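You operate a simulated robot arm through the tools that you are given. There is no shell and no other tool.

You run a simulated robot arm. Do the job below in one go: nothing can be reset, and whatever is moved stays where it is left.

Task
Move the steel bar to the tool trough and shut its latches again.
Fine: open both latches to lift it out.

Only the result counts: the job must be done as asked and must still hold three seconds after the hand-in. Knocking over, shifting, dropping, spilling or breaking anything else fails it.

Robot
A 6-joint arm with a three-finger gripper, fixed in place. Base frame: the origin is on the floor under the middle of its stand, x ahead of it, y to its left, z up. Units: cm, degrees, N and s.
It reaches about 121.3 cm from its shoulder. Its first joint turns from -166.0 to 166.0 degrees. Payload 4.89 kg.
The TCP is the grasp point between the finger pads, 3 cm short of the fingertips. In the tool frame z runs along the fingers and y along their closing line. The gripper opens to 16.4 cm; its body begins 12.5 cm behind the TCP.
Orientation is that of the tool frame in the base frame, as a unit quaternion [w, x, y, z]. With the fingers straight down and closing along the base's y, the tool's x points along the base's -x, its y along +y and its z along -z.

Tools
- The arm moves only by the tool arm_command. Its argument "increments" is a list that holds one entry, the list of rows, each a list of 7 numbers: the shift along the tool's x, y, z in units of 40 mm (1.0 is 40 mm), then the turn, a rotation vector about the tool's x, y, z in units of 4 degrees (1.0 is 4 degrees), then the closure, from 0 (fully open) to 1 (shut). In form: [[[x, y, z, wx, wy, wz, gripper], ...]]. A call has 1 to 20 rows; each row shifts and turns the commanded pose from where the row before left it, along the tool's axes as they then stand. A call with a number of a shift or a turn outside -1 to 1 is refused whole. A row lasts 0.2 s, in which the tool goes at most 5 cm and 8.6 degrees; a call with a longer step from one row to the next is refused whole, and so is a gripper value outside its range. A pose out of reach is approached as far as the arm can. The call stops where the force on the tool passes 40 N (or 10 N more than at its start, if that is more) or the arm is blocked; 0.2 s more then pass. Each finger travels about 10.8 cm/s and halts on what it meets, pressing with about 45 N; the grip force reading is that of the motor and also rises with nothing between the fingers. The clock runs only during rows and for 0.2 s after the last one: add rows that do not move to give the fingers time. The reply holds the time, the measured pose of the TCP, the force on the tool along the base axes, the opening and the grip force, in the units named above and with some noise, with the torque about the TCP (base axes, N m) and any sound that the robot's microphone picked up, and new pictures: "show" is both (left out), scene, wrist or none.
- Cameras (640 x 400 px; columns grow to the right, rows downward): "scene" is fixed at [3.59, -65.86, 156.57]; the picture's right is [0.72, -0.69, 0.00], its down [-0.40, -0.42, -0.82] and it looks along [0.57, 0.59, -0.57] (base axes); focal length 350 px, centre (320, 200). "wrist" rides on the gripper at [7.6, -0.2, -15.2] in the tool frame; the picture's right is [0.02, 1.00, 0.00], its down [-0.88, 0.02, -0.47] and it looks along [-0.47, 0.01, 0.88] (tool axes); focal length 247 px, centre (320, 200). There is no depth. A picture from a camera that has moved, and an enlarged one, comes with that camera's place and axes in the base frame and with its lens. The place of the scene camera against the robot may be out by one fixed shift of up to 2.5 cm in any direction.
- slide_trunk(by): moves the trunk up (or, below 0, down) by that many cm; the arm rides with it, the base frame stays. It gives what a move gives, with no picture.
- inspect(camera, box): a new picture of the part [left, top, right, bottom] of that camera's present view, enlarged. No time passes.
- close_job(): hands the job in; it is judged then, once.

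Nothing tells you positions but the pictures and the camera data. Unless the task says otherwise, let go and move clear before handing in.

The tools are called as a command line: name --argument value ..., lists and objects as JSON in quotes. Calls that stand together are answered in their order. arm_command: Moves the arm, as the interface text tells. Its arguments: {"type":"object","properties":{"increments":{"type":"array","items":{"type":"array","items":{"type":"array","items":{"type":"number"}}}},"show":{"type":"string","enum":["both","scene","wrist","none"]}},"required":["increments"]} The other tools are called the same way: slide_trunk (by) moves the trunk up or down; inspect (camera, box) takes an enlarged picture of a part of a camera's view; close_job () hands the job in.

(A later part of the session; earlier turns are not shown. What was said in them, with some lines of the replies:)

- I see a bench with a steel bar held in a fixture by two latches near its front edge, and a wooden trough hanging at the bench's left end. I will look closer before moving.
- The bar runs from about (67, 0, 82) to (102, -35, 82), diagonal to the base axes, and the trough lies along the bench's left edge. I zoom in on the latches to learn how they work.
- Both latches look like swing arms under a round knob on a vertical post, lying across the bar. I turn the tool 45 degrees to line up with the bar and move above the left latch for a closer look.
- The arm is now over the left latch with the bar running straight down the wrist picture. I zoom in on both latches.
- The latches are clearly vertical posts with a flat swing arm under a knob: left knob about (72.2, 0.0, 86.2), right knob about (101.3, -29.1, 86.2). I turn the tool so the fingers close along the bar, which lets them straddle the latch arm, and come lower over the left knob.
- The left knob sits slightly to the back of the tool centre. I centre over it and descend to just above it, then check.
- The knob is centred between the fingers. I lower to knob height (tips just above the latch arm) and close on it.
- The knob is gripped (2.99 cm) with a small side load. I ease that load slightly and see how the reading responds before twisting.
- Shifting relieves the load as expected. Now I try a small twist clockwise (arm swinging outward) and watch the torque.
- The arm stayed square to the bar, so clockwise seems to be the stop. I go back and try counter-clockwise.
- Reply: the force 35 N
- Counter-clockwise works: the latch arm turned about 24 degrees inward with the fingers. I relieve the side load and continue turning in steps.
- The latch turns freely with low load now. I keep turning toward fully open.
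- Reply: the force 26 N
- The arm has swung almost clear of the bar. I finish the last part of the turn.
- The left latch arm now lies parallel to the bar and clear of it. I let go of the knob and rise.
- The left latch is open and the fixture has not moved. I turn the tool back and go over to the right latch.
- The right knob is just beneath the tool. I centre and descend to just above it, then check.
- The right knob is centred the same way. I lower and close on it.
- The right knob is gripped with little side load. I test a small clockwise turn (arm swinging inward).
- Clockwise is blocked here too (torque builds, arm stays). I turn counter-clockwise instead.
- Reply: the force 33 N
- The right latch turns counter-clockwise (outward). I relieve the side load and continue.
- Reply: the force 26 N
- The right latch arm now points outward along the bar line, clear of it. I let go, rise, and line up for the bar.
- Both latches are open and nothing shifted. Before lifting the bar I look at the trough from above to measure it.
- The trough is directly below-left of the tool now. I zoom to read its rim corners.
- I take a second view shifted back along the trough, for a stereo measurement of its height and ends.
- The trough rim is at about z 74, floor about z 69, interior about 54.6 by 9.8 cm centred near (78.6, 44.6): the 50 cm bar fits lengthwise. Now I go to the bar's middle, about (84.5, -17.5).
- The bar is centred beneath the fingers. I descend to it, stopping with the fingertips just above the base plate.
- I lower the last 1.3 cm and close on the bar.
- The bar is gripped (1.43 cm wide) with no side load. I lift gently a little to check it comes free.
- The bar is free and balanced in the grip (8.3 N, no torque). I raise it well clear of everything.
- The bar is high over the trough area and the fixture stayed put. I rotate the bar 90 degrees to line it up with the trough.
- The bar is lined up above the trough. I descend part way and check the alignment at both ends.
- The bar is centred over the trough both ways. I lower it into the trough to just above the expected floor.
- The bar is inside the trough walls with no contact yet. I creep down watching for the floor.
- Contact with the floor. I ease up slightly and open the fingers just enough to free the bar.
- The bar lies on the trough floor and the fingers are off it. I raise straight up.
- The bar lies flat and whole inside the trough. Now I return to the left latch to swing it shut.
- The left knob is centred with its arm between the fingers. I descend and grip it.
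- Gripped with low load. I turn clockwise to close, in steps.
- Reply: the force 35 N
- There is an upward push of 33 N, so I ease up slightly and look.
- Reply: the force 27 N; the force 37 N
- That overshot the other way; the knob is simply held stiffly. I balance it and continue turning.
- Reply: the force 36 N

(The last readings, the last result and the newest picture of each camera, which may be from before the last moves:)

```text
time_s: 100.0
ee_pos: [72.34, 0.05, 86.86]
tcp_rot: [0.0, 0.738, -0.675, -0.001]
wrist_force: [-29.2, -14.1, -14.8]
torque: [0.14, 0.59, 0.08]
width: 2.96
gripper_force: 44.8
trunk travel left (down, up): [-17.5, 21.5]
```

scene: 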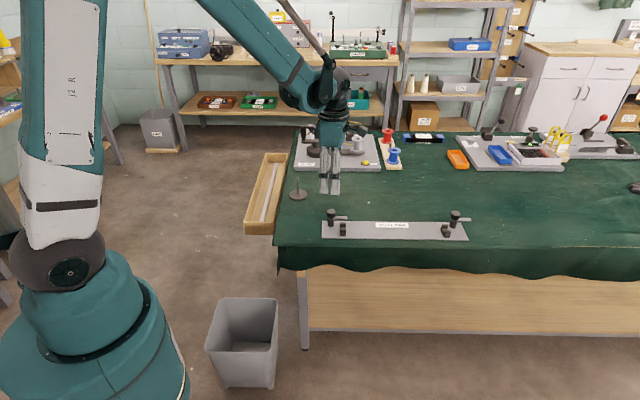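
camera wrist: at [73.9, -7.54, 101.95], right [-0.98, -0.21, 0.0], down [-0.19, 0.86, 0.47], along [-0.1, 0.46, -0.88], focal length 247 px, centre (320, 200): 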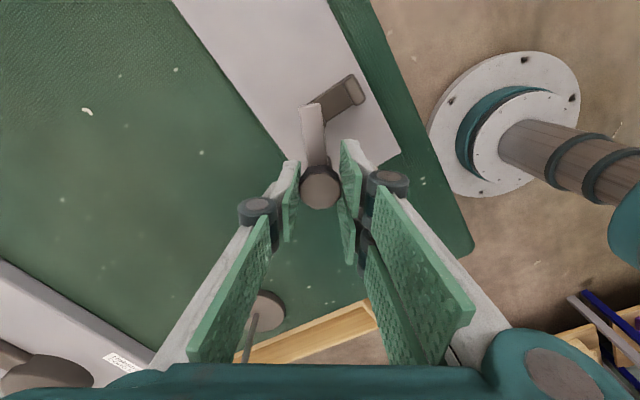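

arm_command --increments '[[[0.015, 0.04, 0.012, 0, 0, 0, 0.95], [0, 0, 0, 0, 0, 1, 0.95], [0, 0.01, 0, 0, 0, 1, 0.95]]]' --show "none"

```text
time_s: 100.8
ee_pos: [72.39, 0.08, 86.74]
tcp_rot: [0.002, -0.689, 0.725, -0.001]
wrist_force: [13.1, 3.9, 29.1]
torque: [-0.06, -0.19, -0.06]
width: 2.97
gripper_force: 45.1
trunk travel left (down, up): [-17.5, 21.5]
```

arm_command --increments '[[[0, -0.015, -0.018, 0, 0, 1, 0.95], [0, 0, 0, 0, 0, 1, 0.95], [0, 0.005, 0, 0, 0, 1, 0.95]]]' --show "wrist"

```text
time_s: 101.6
ee_pos: [72.42, 0.13, 86.77]
tcp_rot: [-0.001, -0.609, 0.793, -0.001]
wrist_force: [18.6, 12.4, 19.7]
torque: [0.6, -0.5, 0.03]
width: 2.95
gripper_force: 45.3
trunk travel left (down, up): [-17.5, 21.5]
camera wrist: at [70.39, -7.45, 102.08], right [-0.97, 0.24, 0.0], down [0.21, 0.86, 0.47], along [0.11, 0.46, -0.88], focal length 247 px, centre (320, 200)
```

wrist: 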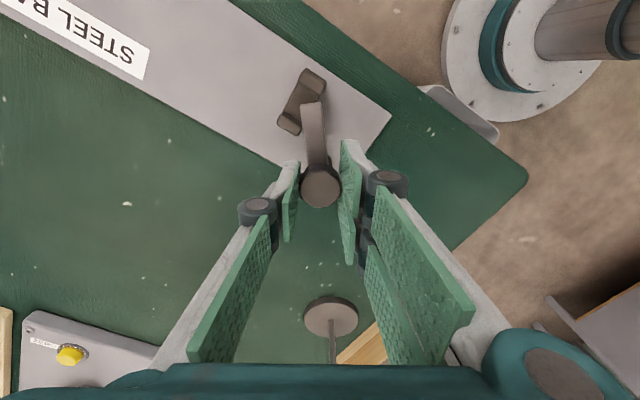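

The arm follows and is past half way. I rebalance and continue.

arm_command --increments '[[[-0.02, -0.018, -0.015, 0, 0, 0.5, 0.95], [0, 0, 0, 0, 0, 1, 0.95], [0, 0, 0, 0, 0, 1, 0.95], [0, 0, 0, 0, 0, 1, 0.95]]]' --show "none"

```text
time_s: 102.6
ee_pos: [72.27, 0.01, 86.64]
tcp_rot: [-0.001, -0.507, 0.862, 0.0]
wrist_force: [-3.7, 11.0, -5.1]
torque: [0.23, 0.16, -0.01]
width: 2.93
gripper_force: 45.2
trunk travel left (down, up): [-17.5, 21.5]
```

arm_command --increments '[[[0.0, 0.01, 0, 0, 0, 1, 0.95], [0, 0, 0, 0, 0, 1, 0.95], [0, 0, 0, 0, 0, 1, 0.95], [0, 0, 0, 0, 0, 1, 0.95]]]' --show "wrist"

```text
time_s: 103.6
ee_pos: [72.32, 0.18, 86.82]
tcp_rot: [0.0, -0.383, 0.924, -0.001]
wrist_force: [-15.8, 6.0, -19.1]
torque: [-0.03, 0.51, 0.03]
width: 2.95
gripper_force: 44.9
trunk travel left (down, up): [-17.5, 21.5]
camera wrist: at [66.88, -5.52, 102.1], right [-0.72, 0.69, 0.0], down [0.61, 0.64, 0.47], along [0.33, 0.34, -0.88], focal length 247 px, centre (320, 200)
```

wrist: 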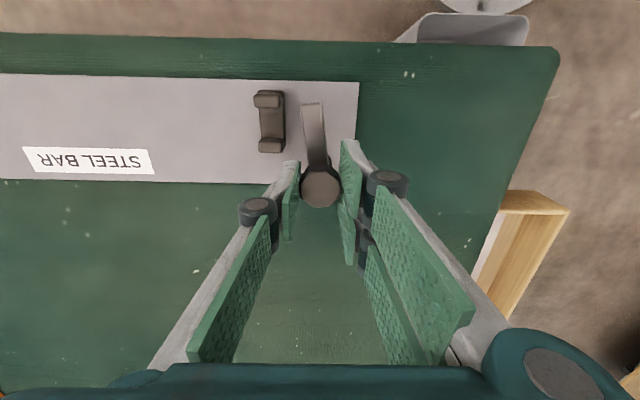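

The arm is about 8 degrees short of square. I finish the turn up to its stop.

arm_command --increments '[[[0, 0.02, 0.015, 0, 0, 1, 0.95], [0, 0, 0, 0, 0, 1, 0.95]]]' --show "wrist"

```text
time_s: 104.2
ee_pos: [72.26, 0.11, 86.84]
tcp_rot: [-0.001, -0.319, 0.948, -0.001]
wrist_force: [-13.3, -2.3, -1.5]
torque: [-0.42, 0.84, 0.0]
width: 2.94
gripper_force: 44.5
trunk travel left (down, up): [-17.5, 21.5]
camera wrist: at [66.13, -4.71, 102.09], right [-0.62, 0.78, 0.0], down [0.69, 0.55, 0.47], along [0.37, 0.29, -0.88], focal length 247 px, centre (320, 200)
```

wrist: 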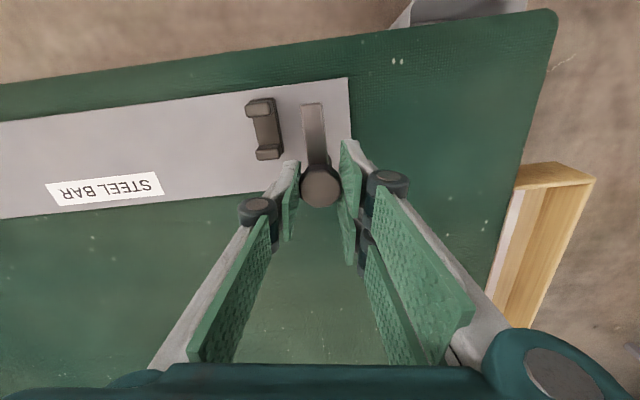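

arm_command --increments '[[[0, 0.01, 0, 0, 0, 1, 0.95], [0, 0, 0, 0, 0, 1, 0.95], [0, 0, 0, 0, 0, 0, 0.95]]]' --show "wrist"

```text
time_s: 105.0
ee_pos: [72.3, 0.1, 86.8]
tcp_rot: [0.0, -0.251, 0.968, 0.0]
wrist_force: [10.2, 4.3, 13.0]
torque: [0.29, -0.27, 0.55]
width: 2.94
gripper_force: 44.9
trunk travel left (down, up): [-17.5, 21.5]
camera wrist: at [65.59, -3.78, 102.08], right [-0.5, 0.86, 0.0], down [0.76, 0.44, 0.47], along [0.41, 0.24, -0.88], focal length 247 px, centre (320, 200)
```

wrist: 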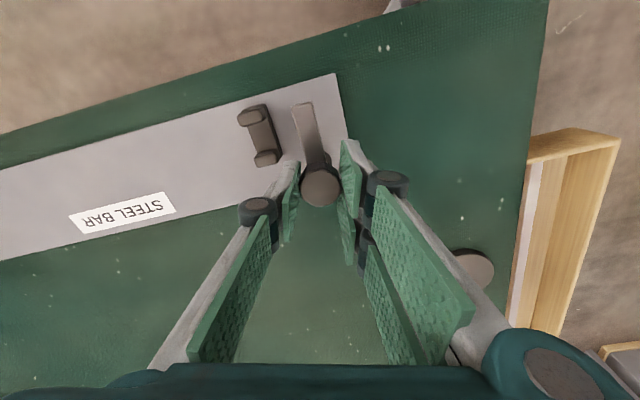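

The torque rose to 0.55 N m, the same as at the closed stop before, so the left latch is fully shut. I release and rise.

arm_command --increments '[[[0, 0, 0, 0, 0, 0, 0.7], [0, 0, 0, 0, 0, 0, 0.62], [0, 0, 0, 0, 0, 0, 0.62], [0, 0, -0.3, 0, 0, 0, 0.62], [0, 0, -0.7, 0, 0, 0, 0.62], [0, 0, -1, 0, 0, 0, 0.5], [0, 0, -1, 0, 0, 0, 0.5], [0, 0, 0, 0, 0, 0, 0.5]]]'

inspect --camera "scene" --box '[312, 200, 362, 245]'

inspect --camera "wrist" --box '[260, 50, 380, 170]'

```text
time_s: 106.8
ee_pos: [72.03, 0.27, 98.73]
tcp_rot: [0.0, -0.251, 0.968, 0.001]
wrist_force: [-1.3, 0.5, 0.8]
torque: [-0.02, -0.07, 0.0]
width: 8.2
gripper_force: 0.0
trunk travel left (down, up): [-17.5, 21.5]
camera wrist: at [65.29, -3.73, 114.12], right [-0.51, 0.86, 0.0], down [0.76, 0.45, 0.47], along [0.41, 0.24, -0.88], focal length 247 px, centre (320, 200)
```

scene: 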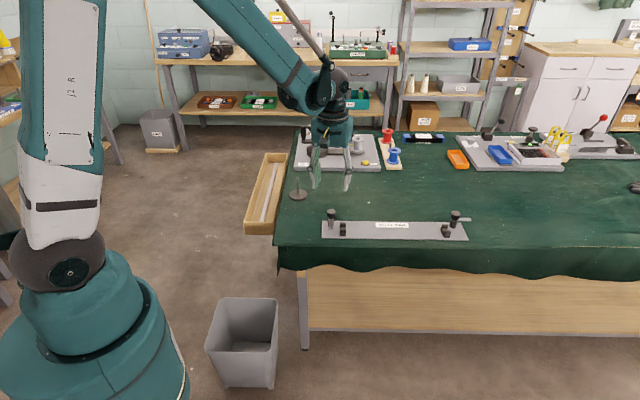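
wrist: 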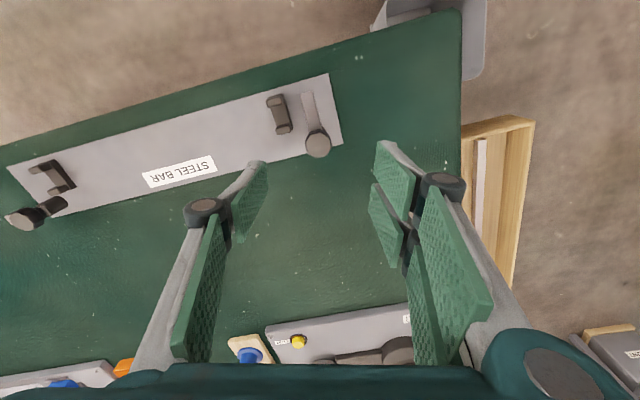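

```text
8.89 times, centred on (337, 222) of scene
camera zoom: at [3.59, -65.86, 156.57], right [0.72, -0.69, 0.0], down [-0.4, -0.42, -0.82], along [0.57, 0.59, -0.57], focal length 3111 px, centre (169, 0)
```

zoom: 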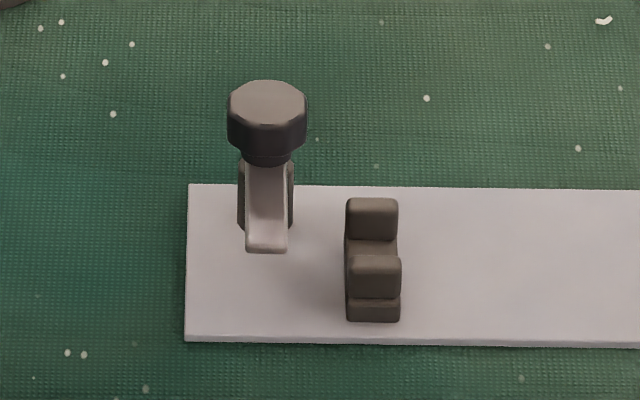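

```text
3.33 times, centred on (320, 110) of wrist
camera zoom: at [65.29, -3.73, 114.12], right [-0.51, 0.86, 0.0], down [0.76, 0.45, 0.47], along [0.41, 0.24, -0.88], focal length 823 px, centre (320, 500)
```

zoom: 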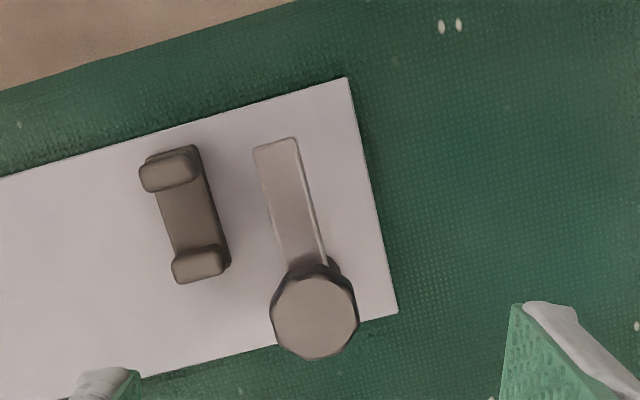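

The left latch looks exactly as it did at the start and the plate has not shifted. Next the right latch.

arm_command --increments '[[[-0.26, -0.9186, 0, 0, 0, 0, 0.5], [-0.26, -0.9186, 0, 0, 0, 0, 0.5], [-0.26, -0.9186, 0, 0, 0, 0, 0.5], [-0.26, -0.9186, 0, 0, 0, 0, 0.5], [-0.26, -0.9186, 0, 0, 0, 0, 0.5], [-0.26, -0.9186, 0, 0, 0, 0, 0.5], [-0.26, -0.9186, 0, 0, 0, 0, 0.5], [-0.26, -0.9186, 0, 0, 0, 0, 0.5], [-0.26, -0.9186, 0, 0, 0, 0, 0.5], [-0.26, -0.9186, 0, 0, 0, 0, 0.5], [-0.26, -0.9186, 0, 0, 0, 0, 0.5], [0, 0, 0, 0, 0, -1, 0.5], [0, 0, 0, 0, 0, -1, 0.5], [0, 0, 0, 0, 0, -1, 0.5], [0, 0, 0, 0, 0, -1, 0.5], [0, 0, 0, 0, 0, -1, 0.5], [0, 0, 0, 0, 0, -1, 0.5], [0, 0, 0, 0, 0, -1, 0.5], [0, 0, 0, 0, 0, -1, 0.5], [0, 0, 0, 0, 0, -1, 0.5]]]' --show "none"

arm_command --increments '[[[0, 0, 0, 0, 0, -1, 0.5], [0, 0, 0, 0, 0, -1, 0.5], [0, 0, 0, 0, 0, -1, 0.5], [0, 0, 0, 0, 0, -1, 0.5], [0, 0, 0, 0, 0, -1, 0.5], [0, 0, 0, 0, 0, -1, 0.5], [0, 0, 0, 0, 0, -1, 0.5], [0, 0, 0, 0, 0, -1, 0.5], [0, 0, 0, 0, 0, -1, 0.5], [0, 0, 0, 0, 0, -1, 0.5], [0, 0, 0, 0, 0, -1, 0.5], [0, 0, 0, 0, 0, -1, 0.5], [0, 0, 0, 0, 0, -1, 0.5], [0, 0, 0, 0, 0, -1, 0.5], [0, 0, 0, 0, 0, -1, 0.5], [0, 0, 0, 0, 0, -0.5, 0.5], [0, 0, 0, 0, 0, 0, 0.5], [0, 0, 0, 0, 0, 0, 0.5]]]'

```text
time_s: 111.0
ee_pos: [101.82, -29.49, 98.88]
tcp_rot: [0.0, -0.539, 0.843, 0.0]
wrist_force: [0.3, -0.1, 0.0]
torque: [-0.01, 0.0, 0.0]
width: 8.23
gripper_force: 0.0
trunk travel left (down, up): [-17.5, 21.5]
```

```text
time_s: 114.8
ee_pos: [101.86, -29.45, 98.81]
tcp_rot: [0.0, 0.895, -0.446, 0.001]
wrist_force: [0.7, -0.4, -0.3]
torque: [-0.06, 0.03, 0.02]
width: 8.24
gripper_force: 0.0
trunk travel left (down, up): [-17.5, 21.5]
camera wrist: at [106.49, -35.59, 114.04], right [-0.78, -0.62, 0.0], down [-0.55, 0.69, 0.47], along [-0.29, 0.37, -0.88], focal length 247 px, centre (320, 200)
```

scene: 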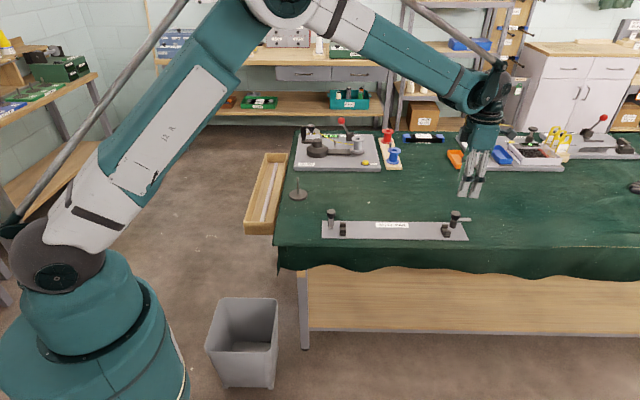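
wrist: 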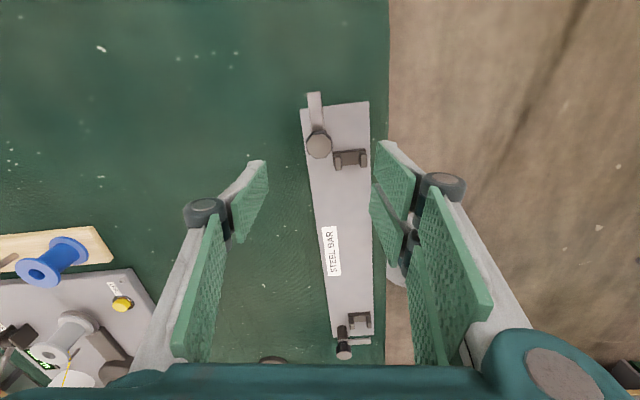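

The knob is centred again as when I left it. I descend and grip it.

arm_command --increments '[[[0.015, 0.02, 0.6, 0, 0, 0, 0.5], [0, 0, 0.7, 0, 0, 0, 0.5], [0, 0, 0.7, 0, 0, 0, 0.5], [0, 0, 0.6, 0, 0, 0, 0.5], [0, 0, 0.3, 0, 0, 0, 0.5], [0, 0, 0.17, 0, 0, 0, 0.5], [0, 0, 0, 0, 0, 0, 0.6], [0, 0, 0, 0, 0, 0, 0.75], [0, 0, 0, 0, 0, 0, 0.85], [0, 0, 0, 0, 0, 0, 0.9], [0, 0, 0, 0, 0, 0, 0.95], [0, 0, 0, 0, 0, 0, 0.95], [0, 0, 0, 0, 0, 0, 0.95]]]' --show "wrist"

```text
time_s: 117.8
ee_pos: [102.04, -29.39, 86.52]
tcp_rot: [0.0, 0.895, -0.446, 0.001]
wrist_force: [5.7, 6.2, -2.9]
torque: [0.06, -0.21, -0.1]
width: 2.96
gripper_force: 45.2
trunk travel left (down, up): [-17.5, 21.5]
stopped in row 13: the force on the tool passed its limit at 41 N (the readings are from after the stop); the commanded pose is now the measured one
camera wrist: at [106.53, -35.53, 101.81], right [-0.78, -0.62, 0.0], down [-0.55, 0.69, 0.47], along [-0.29, 0.37, -0.88], focal length 247 px, centre (320, 200)
```

wrist: 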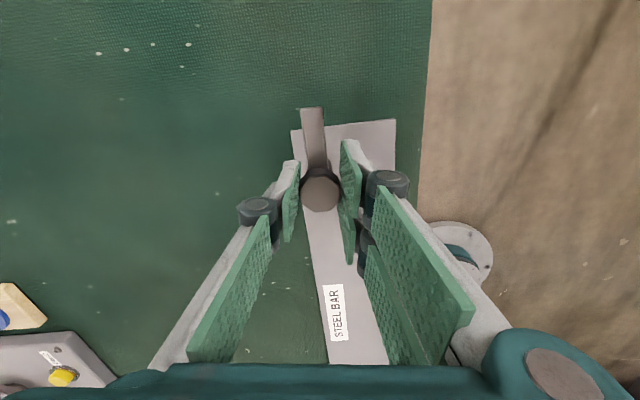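

Gripped; the command re-centred itself and the load is low now. I turn clockwise in steps.

arm_command --increments '[[[0, 0, 0, 0, 0, 1, 0.95], [0, 0, 0, 0, 0, 1, 0.95], [0, 0, 0, 0, 0, 1, 0.95], [0, 0, 0, 0, 0, 1, 0.95]]]' --show "none"

```text
time_s: 118.8
ee_pos: [101.95, -29.44, 86.46]
tcp_rot: [0.0, 0.825, -0.565, 0.0]
wrist_force: [-14.3, 11.1, -12.6]
torque: [0.02, 0.19, 0.01]
width: 2.96
gripper_force: 45.1
trunk travel left (down, up): [-17.5, 21.5]
```

arm_command --increments '[[[-0.02, 0.012, 0.01, 0, 0, 1, 0.95], [0, 0, 0, 0, 0, 1, 0.95], [0, 0, 0, 0, 0, 1, 0.95], [0, 0, 0, 0, 0, 1, 0.95]]]' --show "none"

```text
time_s: 119.8
ee_pos: [101.74, -29.57, 86.48]
tcp_rot: [0.0, 0.738, -0.675, -0.001]
wrist_force: [-15.6, -4.2, -7.2]
torque: [-0.77, 0.26, 0.04]
width: 2.95
gripper_force: 44.8
trunk travel left (down, up): [-17.5, 21.5]
```

arm_command --increments '[[[0, 0.02, 0.006, 0, 0, 1, 0.95], [0, 0, 0, 0, 0, 1, 0.95], [0, 0, 0, 0, 0, 1, 0.95], [0, 0, 0, 0, 0, 1, 0.95]]]' --show "wrist"

```text
time_s: 120.8
ee_pos: [101.7, -29.45, 86.53]
tcp_rot: [0.0, -0.637, 0.771, 0.001]
wrist_force: [-25.7, -12.4, -9.3]
torque: [-0.74, 0.51, 0.11]
width: 2.95
gripper_force: 44.8
trunk travel left (down, up): [-17.5, 21.5]
camera wrist: at [100.22, -37.15, 101.8], right [-0.99, 0.17, 0.0], down [0.15, 0.87, 0.47], along [0.08, 0.47, -0.88], focal length 247 px, centre (320, 200)
```

wrist: 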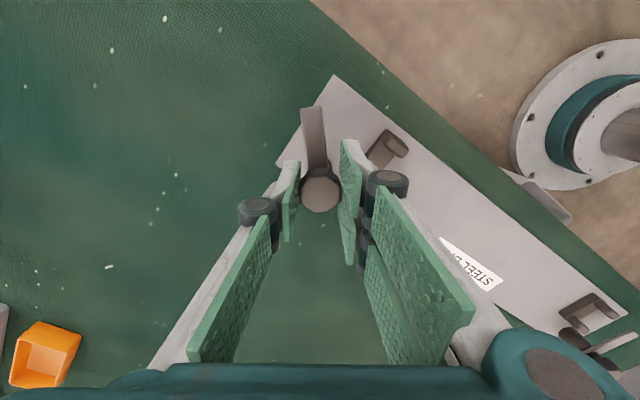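

arm_command --increments '[[[0.02, 0.03, 0.008, 0, 0, 0.5, 0.95], [0, 0, 0, 0, 0, 1, 0.95], [0, 0.005, 0, 0, 0, 1, 0.95], [0, 0.005, 0, 0, 0, 1, 0.95]]]' --show "none"

```text
time_s: 121.8
ee_pos: [101.49, -29.49, 86.51]
tcp_rot: [0.001, -0.538, 0.843, 0.0]
wrist_force: [-6.3, -2.9, -0.2]
torque: [-0.04, 0.23, 0.02]
width: 2.97
gripper_force: 45.2
trunk travel left (down, up): [-17.5, 21.5]
```

arm_command --increments '[[[0.005, 0.01, 0, 0, 0, 1, 0.95], [0, 0.005, 0, 0, 0, 1, 0.95], [0, 0.005, 0, 0, 0, 1, 0.95], [0, 0.005, 0, 0, 0, 1, 0.95]]]' --show "wrist"

```text
time_s: 122.8
ee_pos: [101.49, -29.43, 86.51]
tcp_rot: [0.002, -0.416, 0.909, 0.0]
wrist_force: [1.1, 3.3, 6.3]
torque: [0.38, -0.22, -0.01]
width: 3.0
gripper_force: 45.2
trunk travel left (down, up): [-17.5, 21.5]
camera wrist: at [96.44, -35.41, 101.8], right [-0.77, 0.64, 0.0], down [0.56, 0.68, 0.47], along [0.3, 0.36, -0.88], focal length 247 px, centre (320, 200)
```

wrist: 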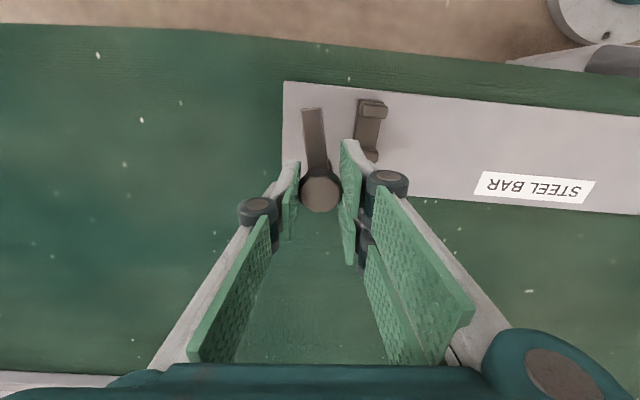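

Nearly square. I finish the turn up to the stop.

arm_command --increments '[[[0, 0, 0, 0, 0, 1, 0.95], [0, 0, 0, 0, 0, 1, 0.95], [0, 0, 0, 0, 0, 1, 0.95]]]' --show "none"

arm_command --increments '[[[0, 0, 0, 0, 0, 1, 0.95], [0, 0, 0, 0, 0, 1, 0.95], [0, 0, 0, 0, 0, 0, 0.95]]]' --show "wrist"

```text
time_s: 123.6
ee_pos: [101.38, -29.37, 86.45]
tcp_rot: [0.001, -0.318, 0.948, -0.001]
wrist_force: [2.3, 9.7, 10.9]
torque: [0.02, 0.34, 0.03]
width: 2.97
gripper_force: 44.9
trunk travel left (down, up): [-17.5, 21.5]
```

```text
time_s: 124.4
ee_pos: [101.23, -29.35, 86.61]
tcp_rot: [0.0, -0.251, 0.968, -0.001]
wrist_force: [-32.7, 17.9, -4.5]
torque: [0.15, 0.78, 0.78]
width: 3.0
gripper_force: 44.6
trunk travel left (down, up): [-17.5, 21.5]
camera wrist: at [94.55, -33.35, 101.79], right [-0.51, 0.86, 0.0], down [0.76, 0.45, 0.47], along [0.41, 0.24, -0.88], focal length 247 px, centre (320, 200)
```

wrist: 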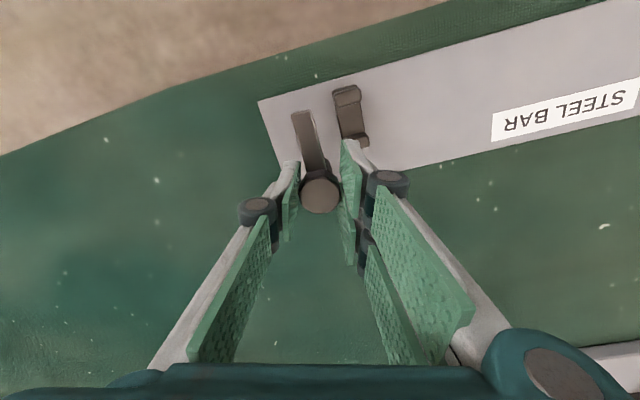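

Torque 0.78 N m shows the right latch is against its closed stop. I relieve the side load, release and rise.

arm_command --increments '[[[0.025, 0.04, 0, 0, 0, 0, 0.95], [0, 0, 0, 0, 0, 0, 0.95], [0, 0, 0, 0, 0, 0, 0.7], [0, 0, 0, 0, 0, 0, 0.62], [0, 0, 0, 0, 0, 0, 0.62], [0, 0, -0.3, 0, 0, 0, 0.62], [0, 0, -0.7, 0, 0, 0, 0.62], [0, 0, -1, 0, 0, 0, 0.5], [0, 0, -1, 0, 0, 0, 0.5], [0, 0, -0.5, 0, 0, 0, 0.5], [0, 0, 0, 0, 0, 0, 0.5]]]'

inspect --camera "scene" --box '[430, 200, 480, 245]'

inspect --camera "scene" --box '[312, 200, 362, 245]'

inspect --camera "scene" --box '[230, 120, 430, 245]'

```text
time_s: 126.8
ee_pos: [101.16, -29.24, 100.62]
tcp_rot: [0.0, -0.252, 0.968, 0.0]
wrist_force: [0.2, 0.4, 0.0]
torque: [-0.02, -0.07, 0.02]
width: 8.25
gripper_force: 0.1
trunk travel left (down, up): [-17.5, 21.5]
camera wrist: at [94.52, -33.27, 115.9], right [-0.51, 0.86, 0.0], down [0.76, 0.45, 0.47], along [0.41, 0.24, -0.88], focal length 247 px, centre (320, 200)
```

scene: 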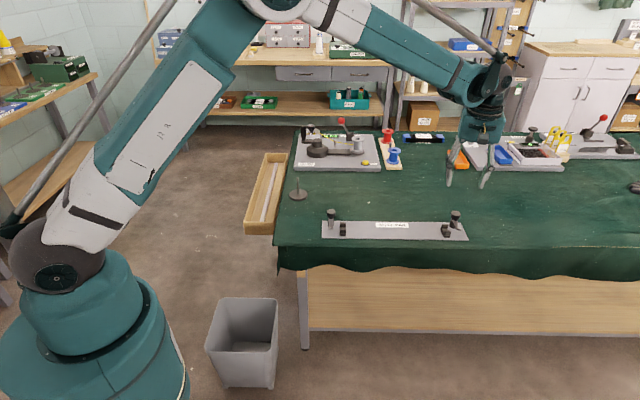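
wrist: 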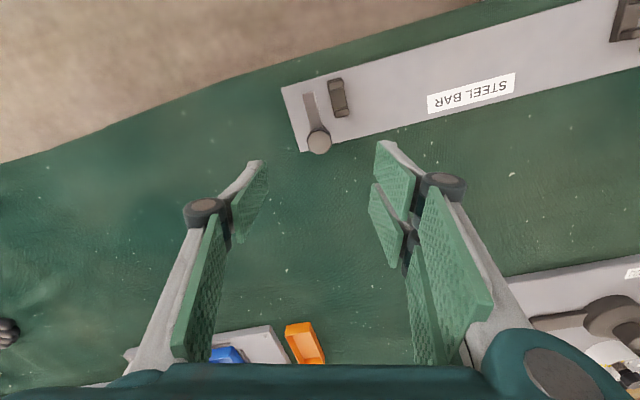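

```text
8.89 times, centred on (455, 222) of scene
camera zoom: at [3.59, -65.86, 156.57], right [0.72, -0.69, 0.0], down [-0.4, -0.42, -0.82], along [0.57, 0.59, -0.57], focal length 3111 px, centre (-880, 0)
```

zoom: 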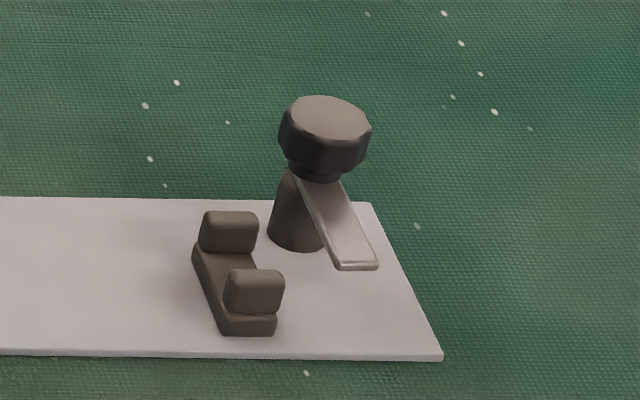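

```text
8.89 times, centred on (337, 222) of scene
camera zoom: at [3.59, -65.86, 156.57], right [0.72, -0.69, 0.0], down [-0.4, -0.42, -0.82], along [0.57, 0.59, -0.57], focal length 3111 px, centre (169, 0)
```

zoom: 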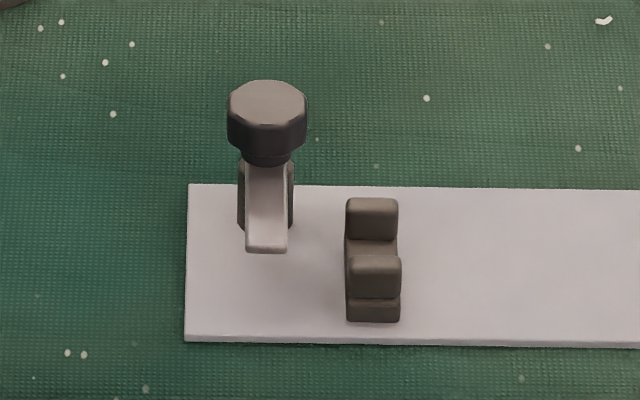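

```text
3.20 times, centred on (330, 182) of scene
camera zoom: at [3.59, -65.86, 156.57], right [0.72, -0.69, 0.0], down [-0.4, -0.42, -0.82], along [0.57, 0.59, -0.57], focal length 1120 px, centre (288, 256)
```

zoom: 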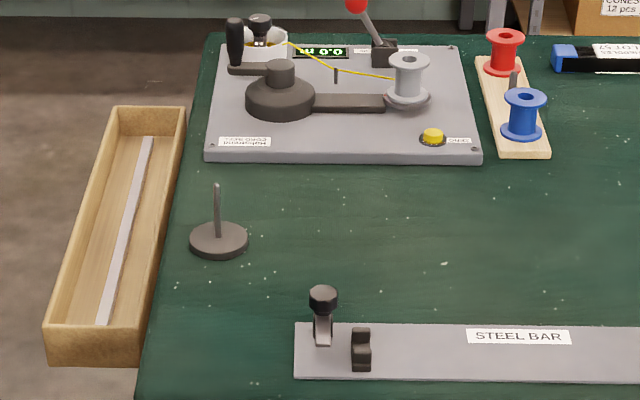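

Both latches look exactly as at the start, the bar lies in the trough, and everything else is in place. I raise the arm a bit further clear before handing in.

arm_command --increments '[[[0, 0, -0.7, 0, 0, 0, 0.5], [0, 0, -0.9, 0, 0, 0, 0.5], [0, 0, -0.9, 0, 0, 0, 0.5], [0, 0, -0.6, 0, 0, 0, 0.5], [0, 0, 0, 0, 0, 0, 0.5]]]' --show "scene"

```text
time_s: 128.0
ee_pos: [101.06, -29.38, 113.0]
tcp_rot: [0.001, -0.25, 0.968, 0.001]
wrist_force: [-0.4, -0.1, 0.0]
torque: [-0.03, -0.02, -0.02]
width: 8.21
gripper_force: 0.1
trunk travel left (down, up): [-17.5, 21.5]
```

scene: 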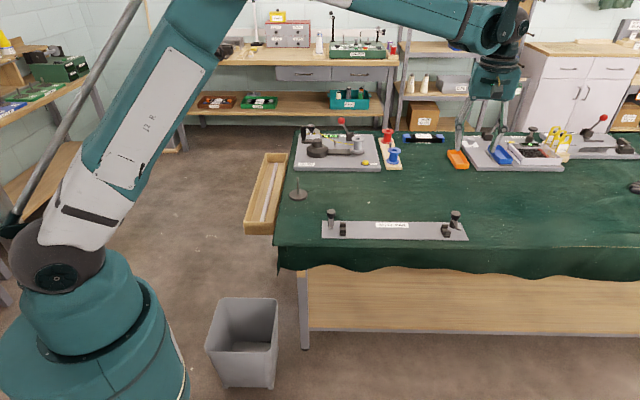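

The bar is in the trough, both latches are shut, the gripper is empty and clear. I hand the job in.

close_job

```text
The job is handed in.
```

The steel bar now lies flat in the tool trough, and both latches on its fixture are shut again. I've handed the job in; no verdict came back.

- **Latches:** I opened both by turning their knobs a quarter turn counter-clockwise. After lifting the bar out, I turned them back until they hit their closed stops. In the pictures both look the same as at the start.
- **Bar:** I gripped it at its middle, turned it to line up with the trough and set it down on the trough floor.
- **Everything else:** The fixture and the other items on the bench look unmoved in the last pictures. The gripper is empty and raised clear.

While I gripped the right knob to close it, the force briefly passed the 40 N limit (41 N) and that move stopped early. I saw no shift from it, and the closing turn went through normally afterwards.
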